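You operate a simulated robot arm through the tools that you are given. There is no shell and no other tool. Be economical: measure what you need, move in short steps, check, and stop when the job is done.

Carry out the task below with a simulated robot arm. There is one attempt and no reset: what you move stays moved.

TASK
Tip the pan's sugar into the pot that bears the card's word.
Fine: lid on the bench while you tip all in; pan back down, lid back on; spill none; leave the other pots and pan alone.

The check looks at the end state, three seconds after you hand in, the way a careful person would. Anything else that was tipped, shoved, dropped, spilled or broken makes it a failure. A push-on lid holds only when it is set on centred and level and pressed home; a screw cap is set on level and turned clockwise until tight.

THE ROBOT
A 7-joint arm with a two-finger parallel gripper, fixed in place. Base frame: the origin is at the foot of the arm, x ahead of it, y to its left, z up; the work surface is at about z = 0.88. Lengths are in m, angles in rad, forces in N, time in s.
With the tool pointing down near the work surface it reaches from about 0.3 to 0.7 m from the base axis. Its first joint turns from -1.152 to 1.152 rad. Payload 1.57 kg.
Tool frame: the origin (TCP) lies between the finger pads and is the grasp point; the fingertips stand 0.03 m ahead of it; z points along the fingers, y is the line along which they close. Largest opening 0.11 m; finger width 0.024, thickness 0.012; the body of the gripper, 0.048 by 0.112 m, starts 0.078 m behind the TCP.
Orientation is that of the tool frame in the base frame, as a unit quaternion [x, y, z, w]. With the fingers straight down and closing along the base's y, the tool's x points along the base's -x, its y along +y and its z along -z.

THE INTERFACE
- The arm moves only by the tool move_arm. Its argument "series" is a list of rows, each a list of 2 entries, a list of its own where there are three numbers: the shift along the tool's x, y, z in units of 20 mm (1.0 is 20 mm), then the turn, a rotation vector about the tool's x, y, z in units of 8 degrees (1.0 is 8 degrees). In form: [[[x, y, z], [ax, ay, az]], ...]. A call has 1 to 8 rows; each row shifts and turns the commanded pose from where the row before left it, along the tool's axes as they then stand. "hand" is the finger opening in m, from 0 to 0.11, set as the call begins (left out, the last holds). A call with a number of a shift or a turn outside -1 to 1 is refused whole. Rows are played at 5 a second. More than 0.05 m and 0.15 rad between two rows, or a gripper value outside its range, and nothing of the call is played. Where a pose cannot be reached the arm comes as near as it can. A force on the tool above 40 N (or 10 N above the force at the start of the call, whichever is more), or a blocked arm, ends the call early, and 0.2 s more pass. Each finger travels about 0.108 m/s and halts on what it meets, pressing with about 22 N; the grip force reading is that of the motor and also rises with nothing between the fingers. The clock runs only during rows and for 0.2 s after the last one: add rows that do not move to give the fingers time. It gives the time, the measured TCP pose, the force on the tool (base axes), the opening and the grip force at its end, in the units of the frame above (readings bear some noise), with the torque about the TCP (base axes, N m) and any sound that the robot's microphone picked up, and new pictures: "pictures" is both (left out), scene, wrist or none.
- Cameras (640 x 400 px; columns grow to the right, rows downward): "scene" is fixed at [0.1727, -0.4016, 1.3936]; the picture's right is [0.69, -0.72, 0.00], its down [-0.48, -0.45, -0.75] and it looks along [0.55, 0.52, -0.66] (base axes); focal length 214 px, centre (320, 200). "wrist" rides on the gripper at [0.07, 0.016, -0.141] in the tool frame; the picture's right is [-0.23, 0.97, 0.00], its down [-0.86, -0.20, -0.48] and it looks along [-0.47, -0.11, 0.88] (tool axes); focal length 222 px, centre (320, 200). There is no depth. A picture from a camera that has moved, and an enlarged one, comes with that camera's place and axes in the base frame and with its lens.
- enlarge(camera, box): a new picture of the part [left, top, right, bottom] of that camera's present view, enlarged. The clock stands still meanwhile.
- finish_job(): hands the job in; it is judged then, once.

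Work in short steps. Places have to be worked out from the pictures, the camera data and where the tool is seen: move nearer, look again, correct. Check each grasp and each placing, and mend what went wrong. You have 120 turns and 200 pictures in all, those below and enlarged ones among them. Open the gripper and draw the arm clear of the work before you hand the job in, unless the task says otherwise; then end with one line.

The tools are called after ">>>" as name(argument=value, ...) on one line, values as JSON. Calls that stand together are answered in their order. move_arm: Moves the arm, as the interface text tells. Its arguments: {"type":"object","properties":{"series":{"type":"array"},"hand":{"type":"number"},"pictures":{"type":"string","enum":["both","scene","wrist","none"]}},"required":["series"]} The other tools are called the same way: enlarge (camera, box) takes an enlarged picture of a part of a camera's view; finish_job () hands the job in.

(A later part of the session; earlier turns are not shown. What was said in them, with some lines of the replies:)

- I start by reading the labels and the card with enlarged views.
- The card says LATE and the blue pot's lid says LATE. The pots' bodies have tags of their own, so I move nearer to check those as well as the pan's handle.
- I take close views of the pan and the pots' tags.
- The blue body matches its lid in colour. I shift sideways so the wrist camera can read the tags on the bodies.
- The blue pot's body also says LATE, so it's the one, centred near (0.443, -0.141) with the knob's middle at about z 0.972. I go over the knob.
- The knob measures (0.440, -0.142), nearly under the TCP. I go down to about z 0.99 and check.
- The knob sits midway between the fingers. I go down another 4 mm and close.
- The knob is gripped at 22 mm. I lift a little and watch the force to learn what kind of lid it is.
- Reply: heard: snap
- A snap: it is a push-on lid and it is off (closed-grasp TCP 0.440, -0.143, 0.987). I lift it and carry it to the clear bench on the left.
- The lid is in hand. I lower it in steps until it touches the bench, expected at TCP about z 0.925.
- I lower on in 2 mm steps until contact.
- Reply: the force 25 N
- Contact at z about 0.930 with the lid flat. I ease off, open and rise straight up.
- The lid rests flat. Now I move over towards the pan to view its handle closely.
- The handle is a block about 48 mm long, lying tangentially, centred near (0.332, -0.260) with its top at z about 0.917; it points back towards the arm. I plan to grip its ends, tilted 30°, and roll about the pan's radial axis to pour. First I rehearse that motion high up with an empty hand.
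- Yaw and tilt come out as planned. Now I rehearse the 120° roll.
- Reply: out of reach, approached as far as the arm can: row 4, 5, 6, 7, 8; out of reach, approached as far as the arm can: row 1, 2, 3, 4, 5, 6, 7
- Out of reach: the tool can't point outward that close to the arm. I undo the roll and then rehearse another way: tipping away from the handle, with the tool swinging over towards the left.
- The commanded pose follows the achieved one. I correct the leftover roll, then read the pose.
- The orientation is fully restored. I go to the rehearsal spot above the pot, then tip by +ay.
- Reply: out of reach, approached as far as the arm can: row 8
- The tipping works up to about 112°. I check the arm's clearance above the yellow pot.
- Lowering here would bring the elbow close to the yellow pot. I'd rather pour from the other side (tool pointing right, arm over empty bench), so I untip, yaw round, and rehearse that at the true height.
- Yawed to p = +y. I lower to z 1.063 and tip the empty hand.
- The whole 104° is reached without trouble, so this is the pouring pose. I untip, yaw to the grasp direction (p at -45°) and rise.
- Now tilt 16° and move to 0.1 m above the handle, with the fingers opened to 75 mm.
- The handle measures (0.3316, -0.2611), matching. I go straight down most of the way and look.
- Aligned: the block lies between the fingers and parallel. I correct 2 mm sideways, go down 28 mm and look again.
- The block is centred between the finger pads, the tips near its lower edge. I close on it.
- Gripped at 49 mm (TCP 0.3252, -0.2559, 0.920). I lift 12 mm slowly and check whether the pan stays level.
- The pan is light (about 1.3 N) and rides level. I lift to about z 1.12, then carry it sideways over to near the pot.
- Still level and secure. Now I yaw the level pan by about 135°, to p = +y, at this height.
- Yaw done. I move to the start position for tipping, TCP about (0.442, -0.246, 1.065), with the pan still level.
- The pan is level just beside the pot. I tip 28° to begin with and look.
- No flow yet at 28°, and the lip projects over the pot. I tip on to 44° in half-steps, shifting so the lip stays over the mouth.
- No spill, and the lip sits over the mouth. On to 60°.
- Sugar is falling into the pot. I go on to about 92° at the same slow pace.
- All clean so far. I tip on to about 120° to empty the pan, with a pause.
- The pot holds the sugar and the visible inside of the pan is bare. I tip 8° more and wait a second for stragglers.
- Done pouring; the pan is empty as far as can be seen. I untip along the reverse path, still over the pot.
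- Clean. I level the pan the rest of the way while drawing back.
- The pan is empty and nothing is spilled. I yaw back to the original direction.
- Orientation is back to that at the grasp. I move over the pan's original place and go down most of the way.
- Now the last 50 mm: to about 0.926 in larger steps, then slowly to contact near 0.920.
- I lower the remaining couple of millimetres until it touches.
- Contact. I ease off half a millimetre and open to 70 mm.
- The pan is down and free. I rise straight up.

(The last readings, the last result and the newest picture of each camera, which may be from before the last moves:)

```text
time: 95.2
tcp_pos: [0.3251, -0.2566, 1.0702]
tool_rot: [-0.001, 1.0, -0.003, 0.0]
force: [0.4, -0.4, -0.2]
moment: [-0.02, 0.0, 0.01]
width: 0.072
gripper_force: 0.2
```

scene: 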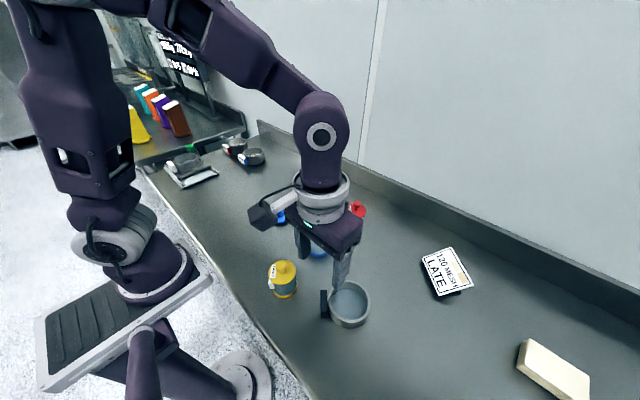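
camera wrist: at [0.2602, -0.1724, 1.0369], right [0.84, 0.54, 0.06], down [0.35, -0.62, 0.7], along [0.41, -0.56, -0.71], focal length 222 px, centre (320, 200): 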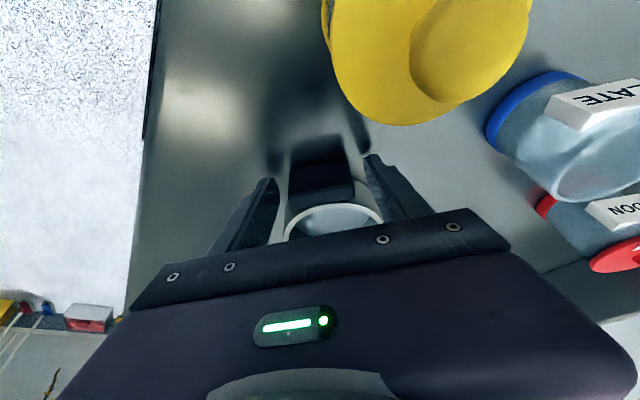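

Pan is set down well. I level the tool and go back over the lid at (0.440, 0.037).

>>> move_arm(series=[[[-0.384, 0.98, 0], [-0.043, 0, 0]], [[-0.384, 0.98, 0], [0, 0, 0]], [[-0.384, 0.98, 0], [0, 0, 0]], [[-0.384, 0.98, 0], [0, 0, 0]], [[-0.384, 0.98, 0], [0, 0, 0]], [[-0.384, 0.98, 0], [0, 0, 0]], [[-0.384, 0.98, 0], [0, 0, 0]], [[-0.384, 0.98, 0], [0, 0, 0]]], hand=0.05, pictures="none")

>>> move_arm(series=[[[-0.384, 0.98, 0], [0, 0, 0]], [[-0.384, 0.98, 0], [0, 0, 0]], [[-0.384, 0.98, 0], [0, 0, 0]], [[-0.384, 0.98, 0], [0, 0, 0]], [[-0.384, 0.98, 0.5], [0, 0, 0]], [[-0.384, 0.98, 1], [0, 0, 0]], [[-0.384, 0.98, 1], [0, 0, 0]], [[0, 0, 0], [0, 0, 0]]])

>>> enlarge(camera="wrist", box=[240, 80, 400, 220])

```text
time: 97.0
tcp_pos: [0.3866, -0.1001, 1.0693]
tool_rot: [0.001, 1.0, 0.001, -0.001]
force: [-0.5, -0.6, -0.9]
moment: [0.0, -0.02, 0.0]
width: 0.0502
gripper_force: 0.3
```

```text
time: 98.8
tcp_pos: [0.4406, 0.0368, 1.0197]
tool_rot: [0.0, 1.0, 0.001, -0.001]
force: [-0.8, 0.4, -0.1]
moment: [0.01, 0.02, 0.01]
width: 0.0503
gripper_force: 0.0
camera wrist: at [0.3702, 0.0517, 1.1615], right [0.23, 0.97, 0.0], down [0.86, -0.2, 0.48], along [0.46, -0.11, -0.88], focal length 222 px, centre (320, 200)
```

scene: 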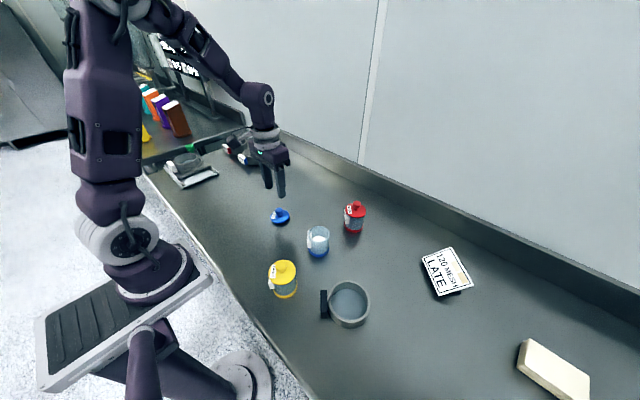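
wrist: 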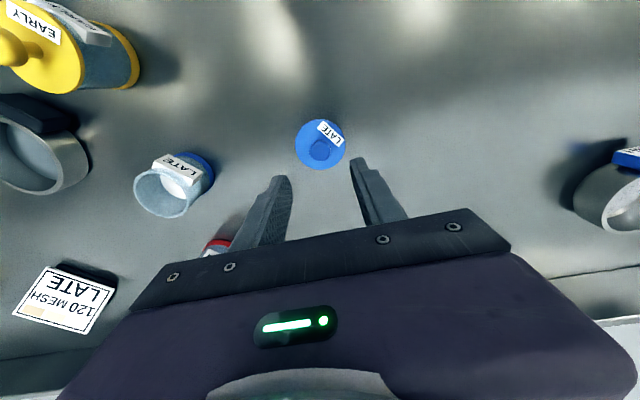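

```text
2.86 times, centred on (320, 150) of wrist
camera zoom: at [0.3702, 0.0517, 1.1615], right [0.23, 0.97, 0.0], down [0.86, -0.2, 0.48], along [0.46, -0.11, -0.88], focal length 635 px, centre (320, 343)
```

zoom: 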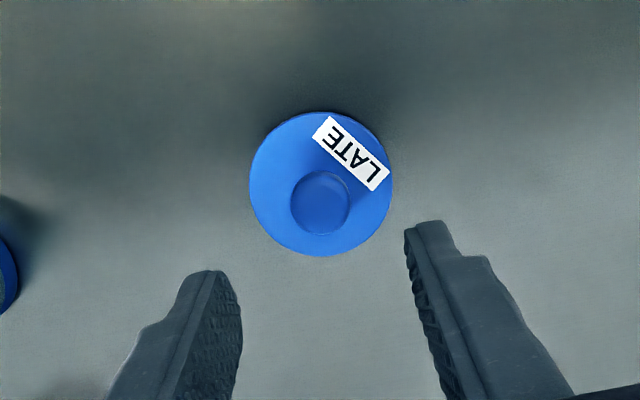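

The lid is just where I left it. I go down to z 0.930 and grip the knob as before.

>>> move_arm(series=[[[0, 0, 1], [0, 0, 0]], [[0, 0, 1], [0, 0, 0]], [[0, 0, 1], [0, 0, 0]], [[0, 0, 1], [0, 0, 0]], [[0.02, 0, 0.47], [0, 0, 0]], [[0, 0, 0], [0, 0, 0]]], pictures="none")

>>> move_arm(series=[[[0, 0, 0], [0, 0, 0]], [[0, 0, 0], [0, 0, 0]], [[0, 0, 0], [0, 0, 0]]], hand=0, pictures="none")

>>> enlarge(camera="scene", box=[240, 170, 340, 260])

```text
time: 100.2
tcp_pos: [0.4398, 0.0374, 0.9296]
tool_rot: [0.0, 1.0, 0.001, -0.002]
force: [0.6, -0.8, 0.6]
moment: [0.02, -0.02, 0.02]
width: 0.0498
gripper_force: 0.1
```

```text
time: 101.0
tcp_pos: [0.4399, 0.0364, 0.93]
tool_rot: [0.0, 1.0, 0.001, 0.0]
force: [-0.7, -0.4, -0.6]
moment: [0.01, 0.03, 0.03]
width: 0.0214
gripper_force: 22.4
```

```text
4.44 times, centred on (290, 215) of scene
camera zoom: at [0.1727, -0.4016, 1.3936], right [0.69, -0.72, 0.0], down [-0.48, -0.45, -0.75], along [0.55, 0.52, -0.66], focal length 953 px, centre (453, 133)
```

zoom: 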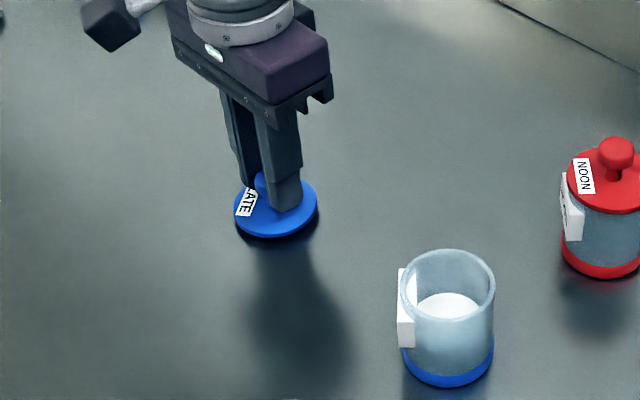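

Gripped at 21 mm. I lift to about z 1.04 and carry it over the pot.

>>> move_arm(series=[[[0, 0, -0.5], [0, 0, 0]], [[0, 0, -1], [0, 0, 0]], [[0, 0, -1], [0, 0, 0]], [[0, 0, -1], [0, 0, 0]], [[0, 0, -1], [0, 0, 0]], [[0, 0, -1], [0, 0, 0]], [[0, -0.99, 0], [0, 0, 0]], [[0, -1, 0], [0, 0, 0]]], pictures="none")

>>> move_arm(series=[[[0, -1, 0], [0, 0, 0]], [[0, -1, 0], [0, 0, 0]], [[0, -1, 0], [0, 0, 0]], [[0, -1, 0], [0, 0, 0]], [[0, -1, 0], [0, 0, 0]], [[0, -1, 0], [0, 0, 0]], [[0, -1, 0], [0, 0, 0]], [[0, 0, 0], [0, 0, 0]]])

>>> enlarge(camera="scene", box=[270, 180, 370, 270])

>>> enlarge(camera="wrist", box=[240, 80, 400, 220])

```text
time: 102.8
tcp_pos: [0.4399, -0.0025, 1.0392]
tool_rot: [0.0, 1.0, 0.0, -0.001]
force: [0.1, 0.9, -0.1]
moment: [0.01, 0.04, -0.01]
width: 0.0214
gripper_force: 21.8
```

```text
time: 104.6
tcp_pos: [0.4393, -0.1433, 1.0412]
tool_rot: [0.0, 1.0, 0.002, -0.001]
force: [0.2, -0.2, 0.0]
moment: [-0.01, -0.01, 0.02]
width: 0.0215
gripper_force: 22.2
camera wrist: at [0.3702, -0.1284, 1.1824], right [0.23, 0.97, 0.0], down [0.86, -0.2, 0.48], along [0.46, -0.11, -0.88], focal length 222 px, centre (320, 200)
```

scene: 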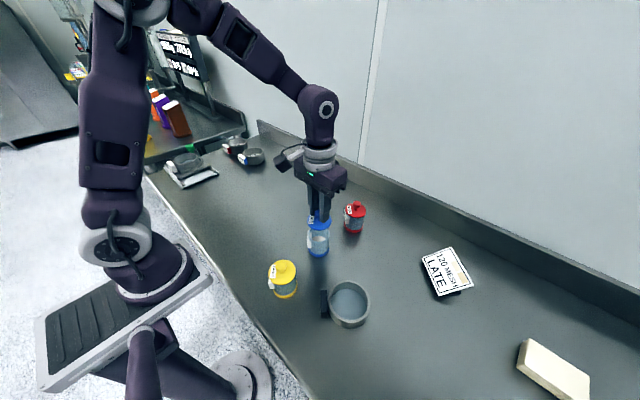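
wrist: 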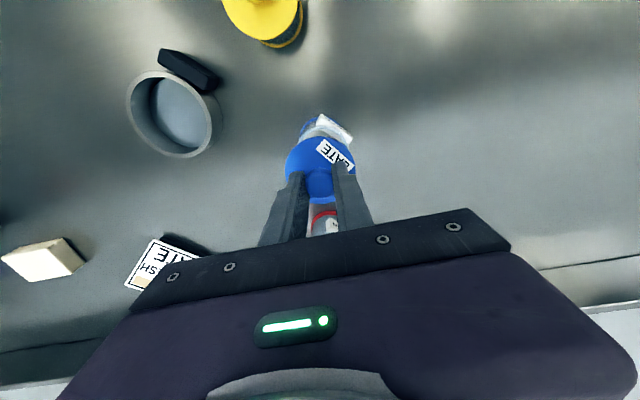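

```text
4.44 times, centred on (320, 225) of scene
camera zoom: at [0.1727, -0.4016, 1.3936], right [0.69, -0.72, 0.0], down [-0.48, -0.45, -0.75], along [0.55, 0.52, -0.66], focal length 953 px, centre (320, 89)
```

zoom: 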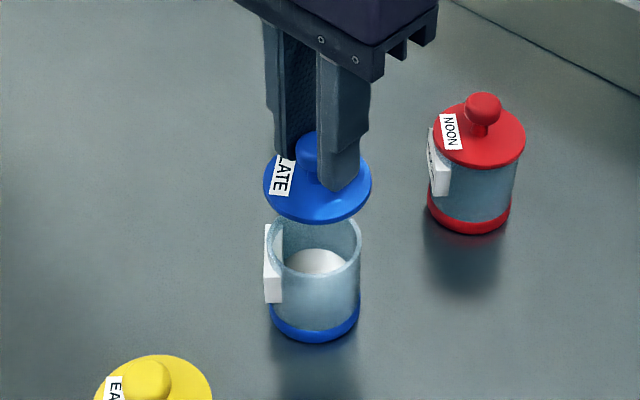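

```text
2.86 times, centred on (320, 150) of wrist
camera zoom: at [0.3702, -0.1284, 1.1824], right [0.23, 0.97, 0.0], down [0.86, -0.2, 0.48], along [0.46, -0.11, -0.88], focal length 635 px, centre (320, 343)
```

zoom: 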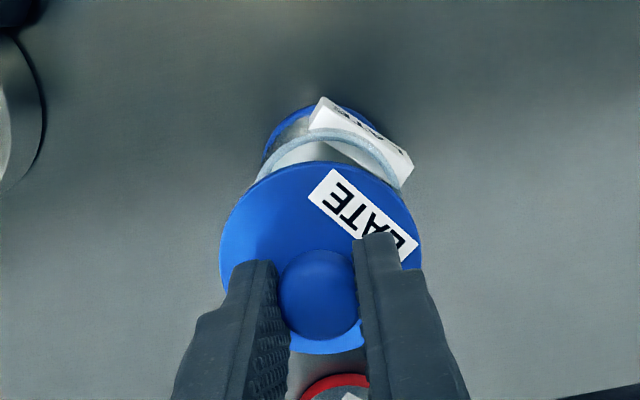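

Pot and lid line up. I lower to just above contact (z about 0.993) and check.

>>> move_arm(series=[[[0, 0, 0.8], [0.02, 0, 0]], [[0, 0, 0.8], [0, 0, 0]], [[-0.02, 0, 0.75], [0, 0, 0]], [[0, 0, 0], [0, 0, 0]]], pictures="none")

>>> enlarge(camera="scene", box=[280, 190, 360, 260])

```text
time: 105.6
tcp_pos: [0.4394, -0.1424, 0.9938]
tool_rot: [0.0, 1.0, -0.001, -0.001]
force: [0.3, 1.9, 0.6]
moment: [0.05, -0.03, 0.0]
width: 0.0216
gripper_force: 22.2
```

```text
5.71 times, centred on (320, 225) of scene
camera zoom: at [0.1727, -0.4016, 1.3936], right [0.69, -0.72, 0.0], down [-0.48, -0.45, -0.75], along [0.55, 0.52, -0.66], focal length 1226 px, centre (320, 57)
```

zoom: 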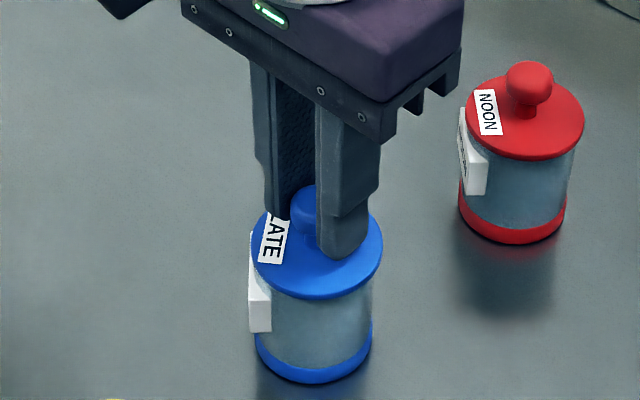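

It looks centred. I press down in 1 mm steps, listening for the snap.

>>> move_arm(series=[[[0, 0, 0.1], [0, 0, 0]], [[0, 0, 0.1], [0, 0, 0]], [[0, 0, 0.05], [0, 0, 0]], [[0, 0, 0.05], [0, 0, 0]], [[0, 0, 0.05], [0, 0, 0]]], pictures="none")

>>> enlarge(camera="scene", box=[280, 190, 360, 260])

```text
time: 106.8
tcp_pos: [0.4406, -0.1427, 0.9861]
tool_rot: [0.0, 1.0, -0.003, 0.0]
force: [-1.8, -2.2, 23.8]
moment: [0.02, 0.01, -0.02]
width: 0.0214
gripper_force: 22.4
```

```text
5.71 times, centred on (320, 225) of scene
camera zoom: at [0.1723, -0.4015, 1.3937], right [0.69, -0.72, 0.0], down [-0.48, -0.45, -0.75], along [0.55, 0.52, -0.66], focal length 1226 px, centre (320, 57)
```

zoom: 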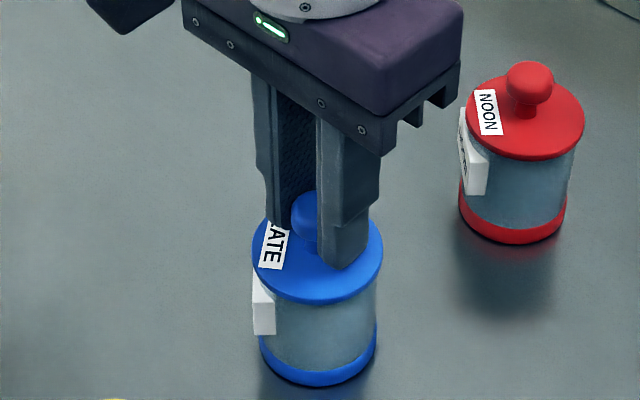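

24 N at z 0.986 with no snap yet; I press slightly more.

>>> move_arm(series=[[[0, 0, 0.03], [0, 0, 0]], [[0, 0, 0.03], [0, 0, 0]], [[0, 0, 0.03], [0, 0, 0]], [[0, 0, 0], [0, 0, 0]]], pictures="none")

```text
time: 107.8
tcp_pos: [0.4392, -0.1442, 0.9848]
tool_rot: [0.0, 1.0, -0.001, -0.001]
force: [1.9, -1.7, 24.7]
moment: [-0.06, -0.08, 0.0]
width: 0.0212
gripper_force: 22.3
```

The force stays at 25 N while the hand goes lower, so the knob may be slipping in the fingers. I look closely.

>>> enlarge(camera="scene", box=[295, 205, 345, 255])

>>> enlarge(camera="wrist", box=[260, 90, 380, 200])

```text
8.00 times, centred on (320, 230) of scene
camera zoom: at [0.1724, -0.4016, 1.3937], right [0.69, -0.72, 0.0], down [-0.48, -0.45, -0.75], along [0.55, 0.52, -0.66], focal length 1716 px, centre (320, -40)
```

zoom: 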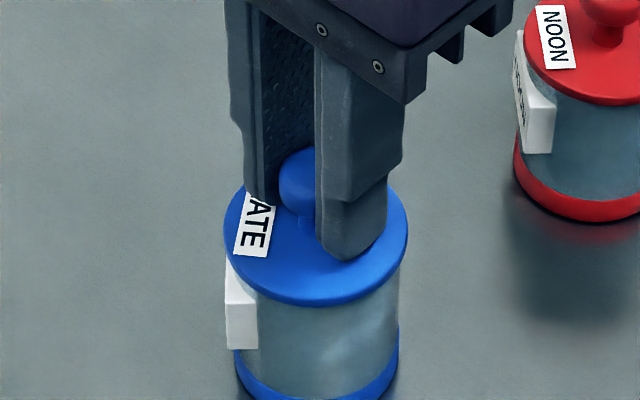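

```text
3.64 times, centred on (320, 145) of wrist
camera zoom: at [0.3704, -0.1276, 1.1268], right [0.23, 0.97, 0.0], down [0.86, -0.2, 0.48], along [0.47, -0.11, -0.88], focal length 808 px, centre (320, 400)
```

zoom: 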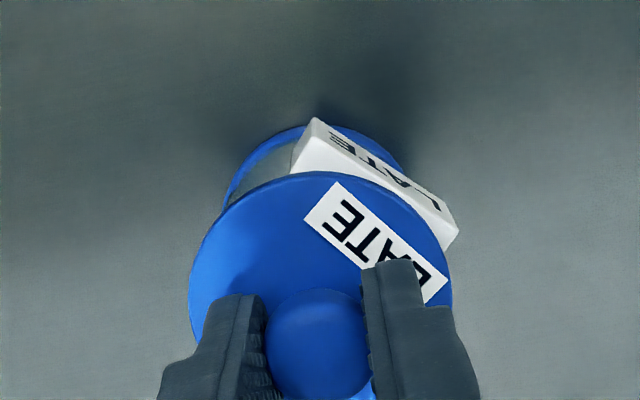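

The lid is centred and level. I release, rise, close the fingers and press on top of the knob.

>>> move_arm(series=[[[0, 0, -0.05], [0, 0, 0]], [[0, 0, 0], [0, 0, 0]], [[0, 0, 0], [0, 0, 0]]], hand=0.05, pictures="none")

>>> move_arm(series=[[[0, 0, -1], [0, 0, 0]], [[0, 0, -1], [0, 0, 0]], [[0, 0, -0.8], [0, 0, 0]]], pictures="none")

>>> move_arm(series=[[[0, 0, 0], [0, 0, 0]], [[0, 0, 0], [0, 0, 0]], [[0, 0, 0], [0, 0, 0]]], hand=0, pictures="none")

>>> enlarge(camera="scene", box=[280, 180, 360, 260])

>>> enlarge(camera="wrist", box=[240, 80, 400, 220])

```text
time: 108.6
tcp_pos: [0.4412, -0.1431, 0.9857]
tool_rot: [0.0, 1.0, 0.0, 0.0]
force: [0.0, -0.1, 0.2]
moment: [0.01, -0.04, 0.0]
width: 0.0499
gripper_force: 0.0
heard: snap
```

```text
time: 109.4
tcp_pos: [0.4394, -0.1427, 1.0418]
tool_rot: [0.0, 1.0, 0.0, -0.001]
force: [-0.7, -0.6, -0.2]
moment: [-0.03, 0.01, 0.0]
width: 0.05
gripper_force: 0.0
```

```text
time: 110.2
tcp_pos: [0.4393, -0.1426, 1.0409]
tool_rot: [0.0, 1.0, -0.001, -0.001]
force: [-0.1, -0.6, -0.5]
moment: [0.01, 0.02, 0.02]
width: 0.0001
gripper_force: 21.1
```

```text
5.00 times, centred on (320, 220) of scene
camera zoom: at [0.1727, -0.4016, 1.3936], right [0.69, -0.72, 0.0], down [-0.48, -0.45, -0.75], along [0.55, 0.52, -0.66], focal length 1072 px, centre (320, 100)
```

zoom: 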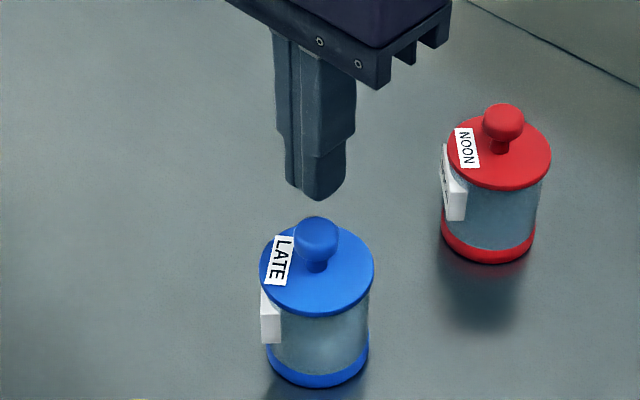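

```text
2.86 times, centred on (320, 150) of wrist
camera zoom: at [0.3701, -0.1274, 1.1834], right [0.23, 0.97, 0.0], down [0.86, -0.2, 0.48], along [0.46, -0.11, -0.88], focal length 635 px, centre (320, 343)
```

zoom: 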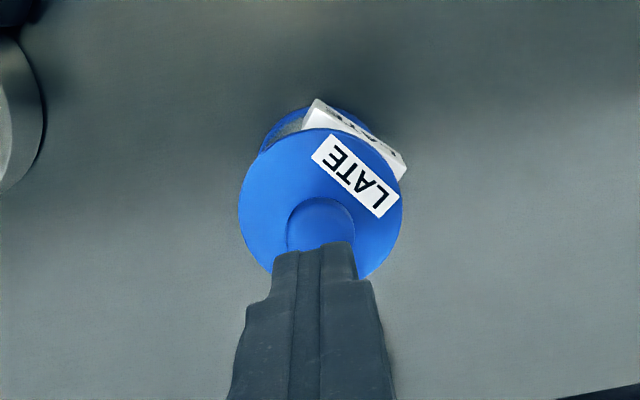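

A snap was heard just as I eased off, which could mean either on or off. I press on the knob with closed fingers to be sure.

>>> move_arm(series=[[[0, 0, 0.8], [0, 0, 0]], [[0, 0, 0.4], [0, 0, 0]], [[0, 0, 0.1], [0, 0, 0]], [[0, 0, 0.1], [0, 0, 0]], [[0, 0, 0.05], [0, 0, 0]], [[0, 0, 0.05], [0, 0, 0]], [[0, 0, 0.05], [0, 0, 0]]], pictures="none")

```text
time: 111.8
tcp_pos: [0.4403, -0.1434, 1.0107]
tool_rot: [0.0, 1.0, -0.001, -0.001]
force: [-0.8, 0.1, 0.3]
moment: [-0.03, 0.0, -0.01]
width: 0.0
gripper_force: 21.4
```

Not touching yet at 1.0107; I carry on in small steps.

>>> move_arm(series=[[[0, 0, 0.05], [0, 0, 0]], [[0, 0, 0.05], [0, 0, 0]], [[0, 0, 0.05], [0, 0, 0]], [[0, 0, 0.05], [0, 0, 0]], [[0, 0, 0.05], [0, 0, 0]], [[0, 0, 0.05], [0, 0, 0]], [[0, 0, 0.05], [0, 0, 0]], [[0, 0, 0.05], [0, 0, 0]]], pictures="none")

```text
time: 112.9
tcp_pos: [0.4406, -0.1436, 1.0097]
tool_rot: [0.0, 1.0, -0.002, 0.0]
force: [-4.9, 2.7, 16.3]
moment: [0.08, 0.14, -0.03]
width: 0.0
gripper_force: 21.1
stopped in row 5: the force on the tool passed its limit at 44 N (the readings are from after the stop); the commanded pose is now the measured one
```

It took 44 N without further travel or snap, so the lid should be home. I rise clear and compare with the initial view.

>>> move_arm(series=[[[0, 0, -0.5], [0, 0, 0]], [[0, 0, -1], [0, 0, 0]], [[0, 0, -1], [0, 0, 0]], [[0, 0, -1], [0, 0, 0]], [[0, 0, -1], [0, 0, 0]], [[0, 0, -1], [0, 0, 0]], [[0, 0, -1], [0, 0, 0]]], pictures="scene")

>>> enlarge(camera="scene", box=[295, 215, 345, 265])

```text
time: 114.5
tcp_pos: [0.4403, -0.1431, 1.1386]
tool_rot: [0.0, 1.0, -0.002, 0.0]
force: [-0.1, 0.7, -0.1]
moment: [-0.02, -0.04, 0.01]
width: 0.0002
gripper_force: 20.9
```

scene: 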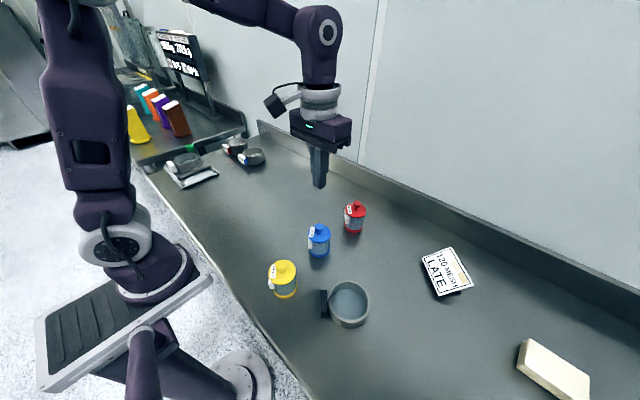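

```text
8.00 times, centred on (320, 240) of scene
camera zoom: at [0.1727, -0.4016, 1.3936], right [0.69, -0.72, 0.0], down [-0.48, -0.45, -0.75], along [0.55, 0.52, -0.66], focal length 1716 px, centre (320, -120)
```

zoom: 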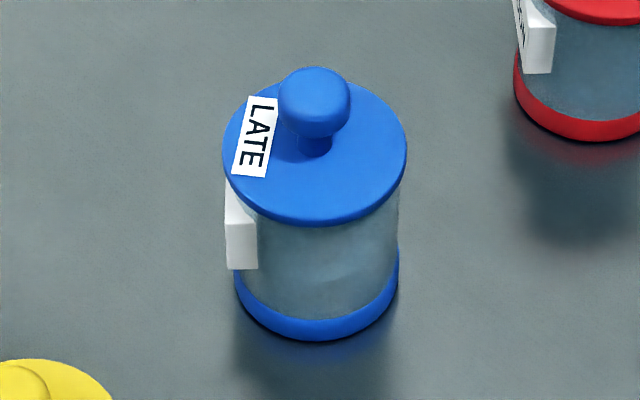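

The lid's height above the base matches the initial view, so it is home, level and centred. I open the gripper and draw clear.

>>> move_arm(series=[[[0.5, 0, -1], [0, 0, 0]], [[0.5, 0, -1], [0, 0, 0]], [[0.5, 0, -1], [0, 0, 0]], [[0.5, 0, -1], [0, 0, 0]], [[0.5, 0, -1], [0, 0, 0]], [[0.5, 0, -1], [0, 0, 0]]], hand=0.11)

>>> enlarge(camera="scene", box=[240, 190, 400, 340])

```text
time: 115.9
tcp_pos: [0.3813, -0.1435, 1.2577]
tool_rot: [0.001, 1.0, -0.002, 0.0]
force: [-0.5, 0.2, -1.5]
moment: [-0.02, -0.01, 0.0]
width: 0.1099
gripper_force: 0.0
camera wrist: at [0.3111, -0.1275, 1.3986], right [0.23, 0.97, 0.0], down [0.86, -0.2, 0.48], along [0.47, -0.11, -0.88], focal length 222 px, centre (320, 200)
```

scene: 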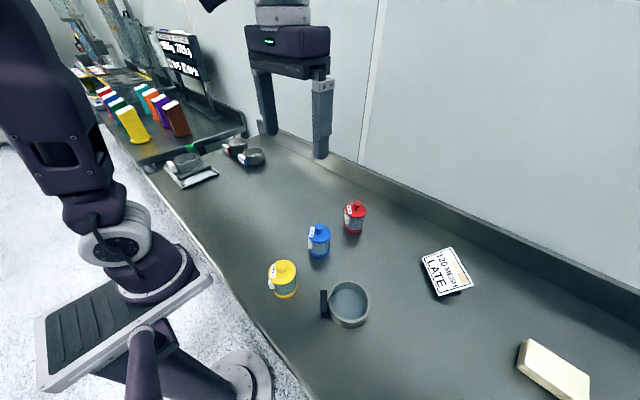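
wrist: 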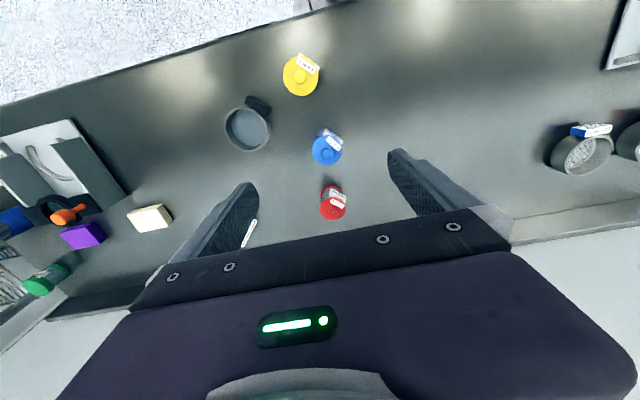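

```text
2.67 times, centred on (320, 265) of scene
camera zoom: at [0.1727, -0.4016, 1.3936], right [0.69, -0.72, 0.0], down [-0.48, -0.45, -0.75], along [0.55, 0.52, -0.66], focal length 572 px, centre (320, 27)
```

zoom: 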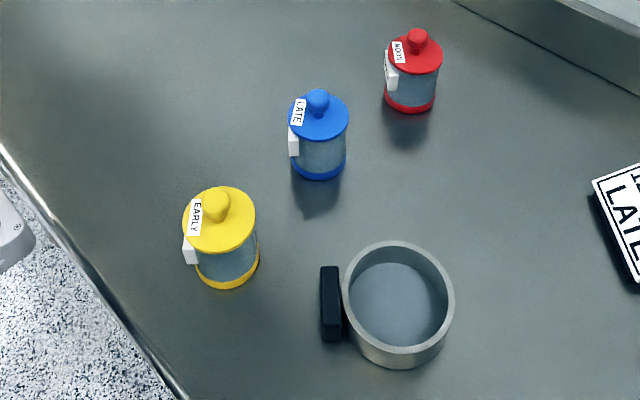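

The bench is clean, the pan is empty and back down, the lid is on, the other pots are untouched and the arm is clear. I hand the job in.

>>> finish_job()

```text
The job is handed in.
```

I tipped the pan's sugar into the blue LATE pot with no spill visible, pressed its lid back on, set the empty pan back where it stood and left the other pots and pan alone.
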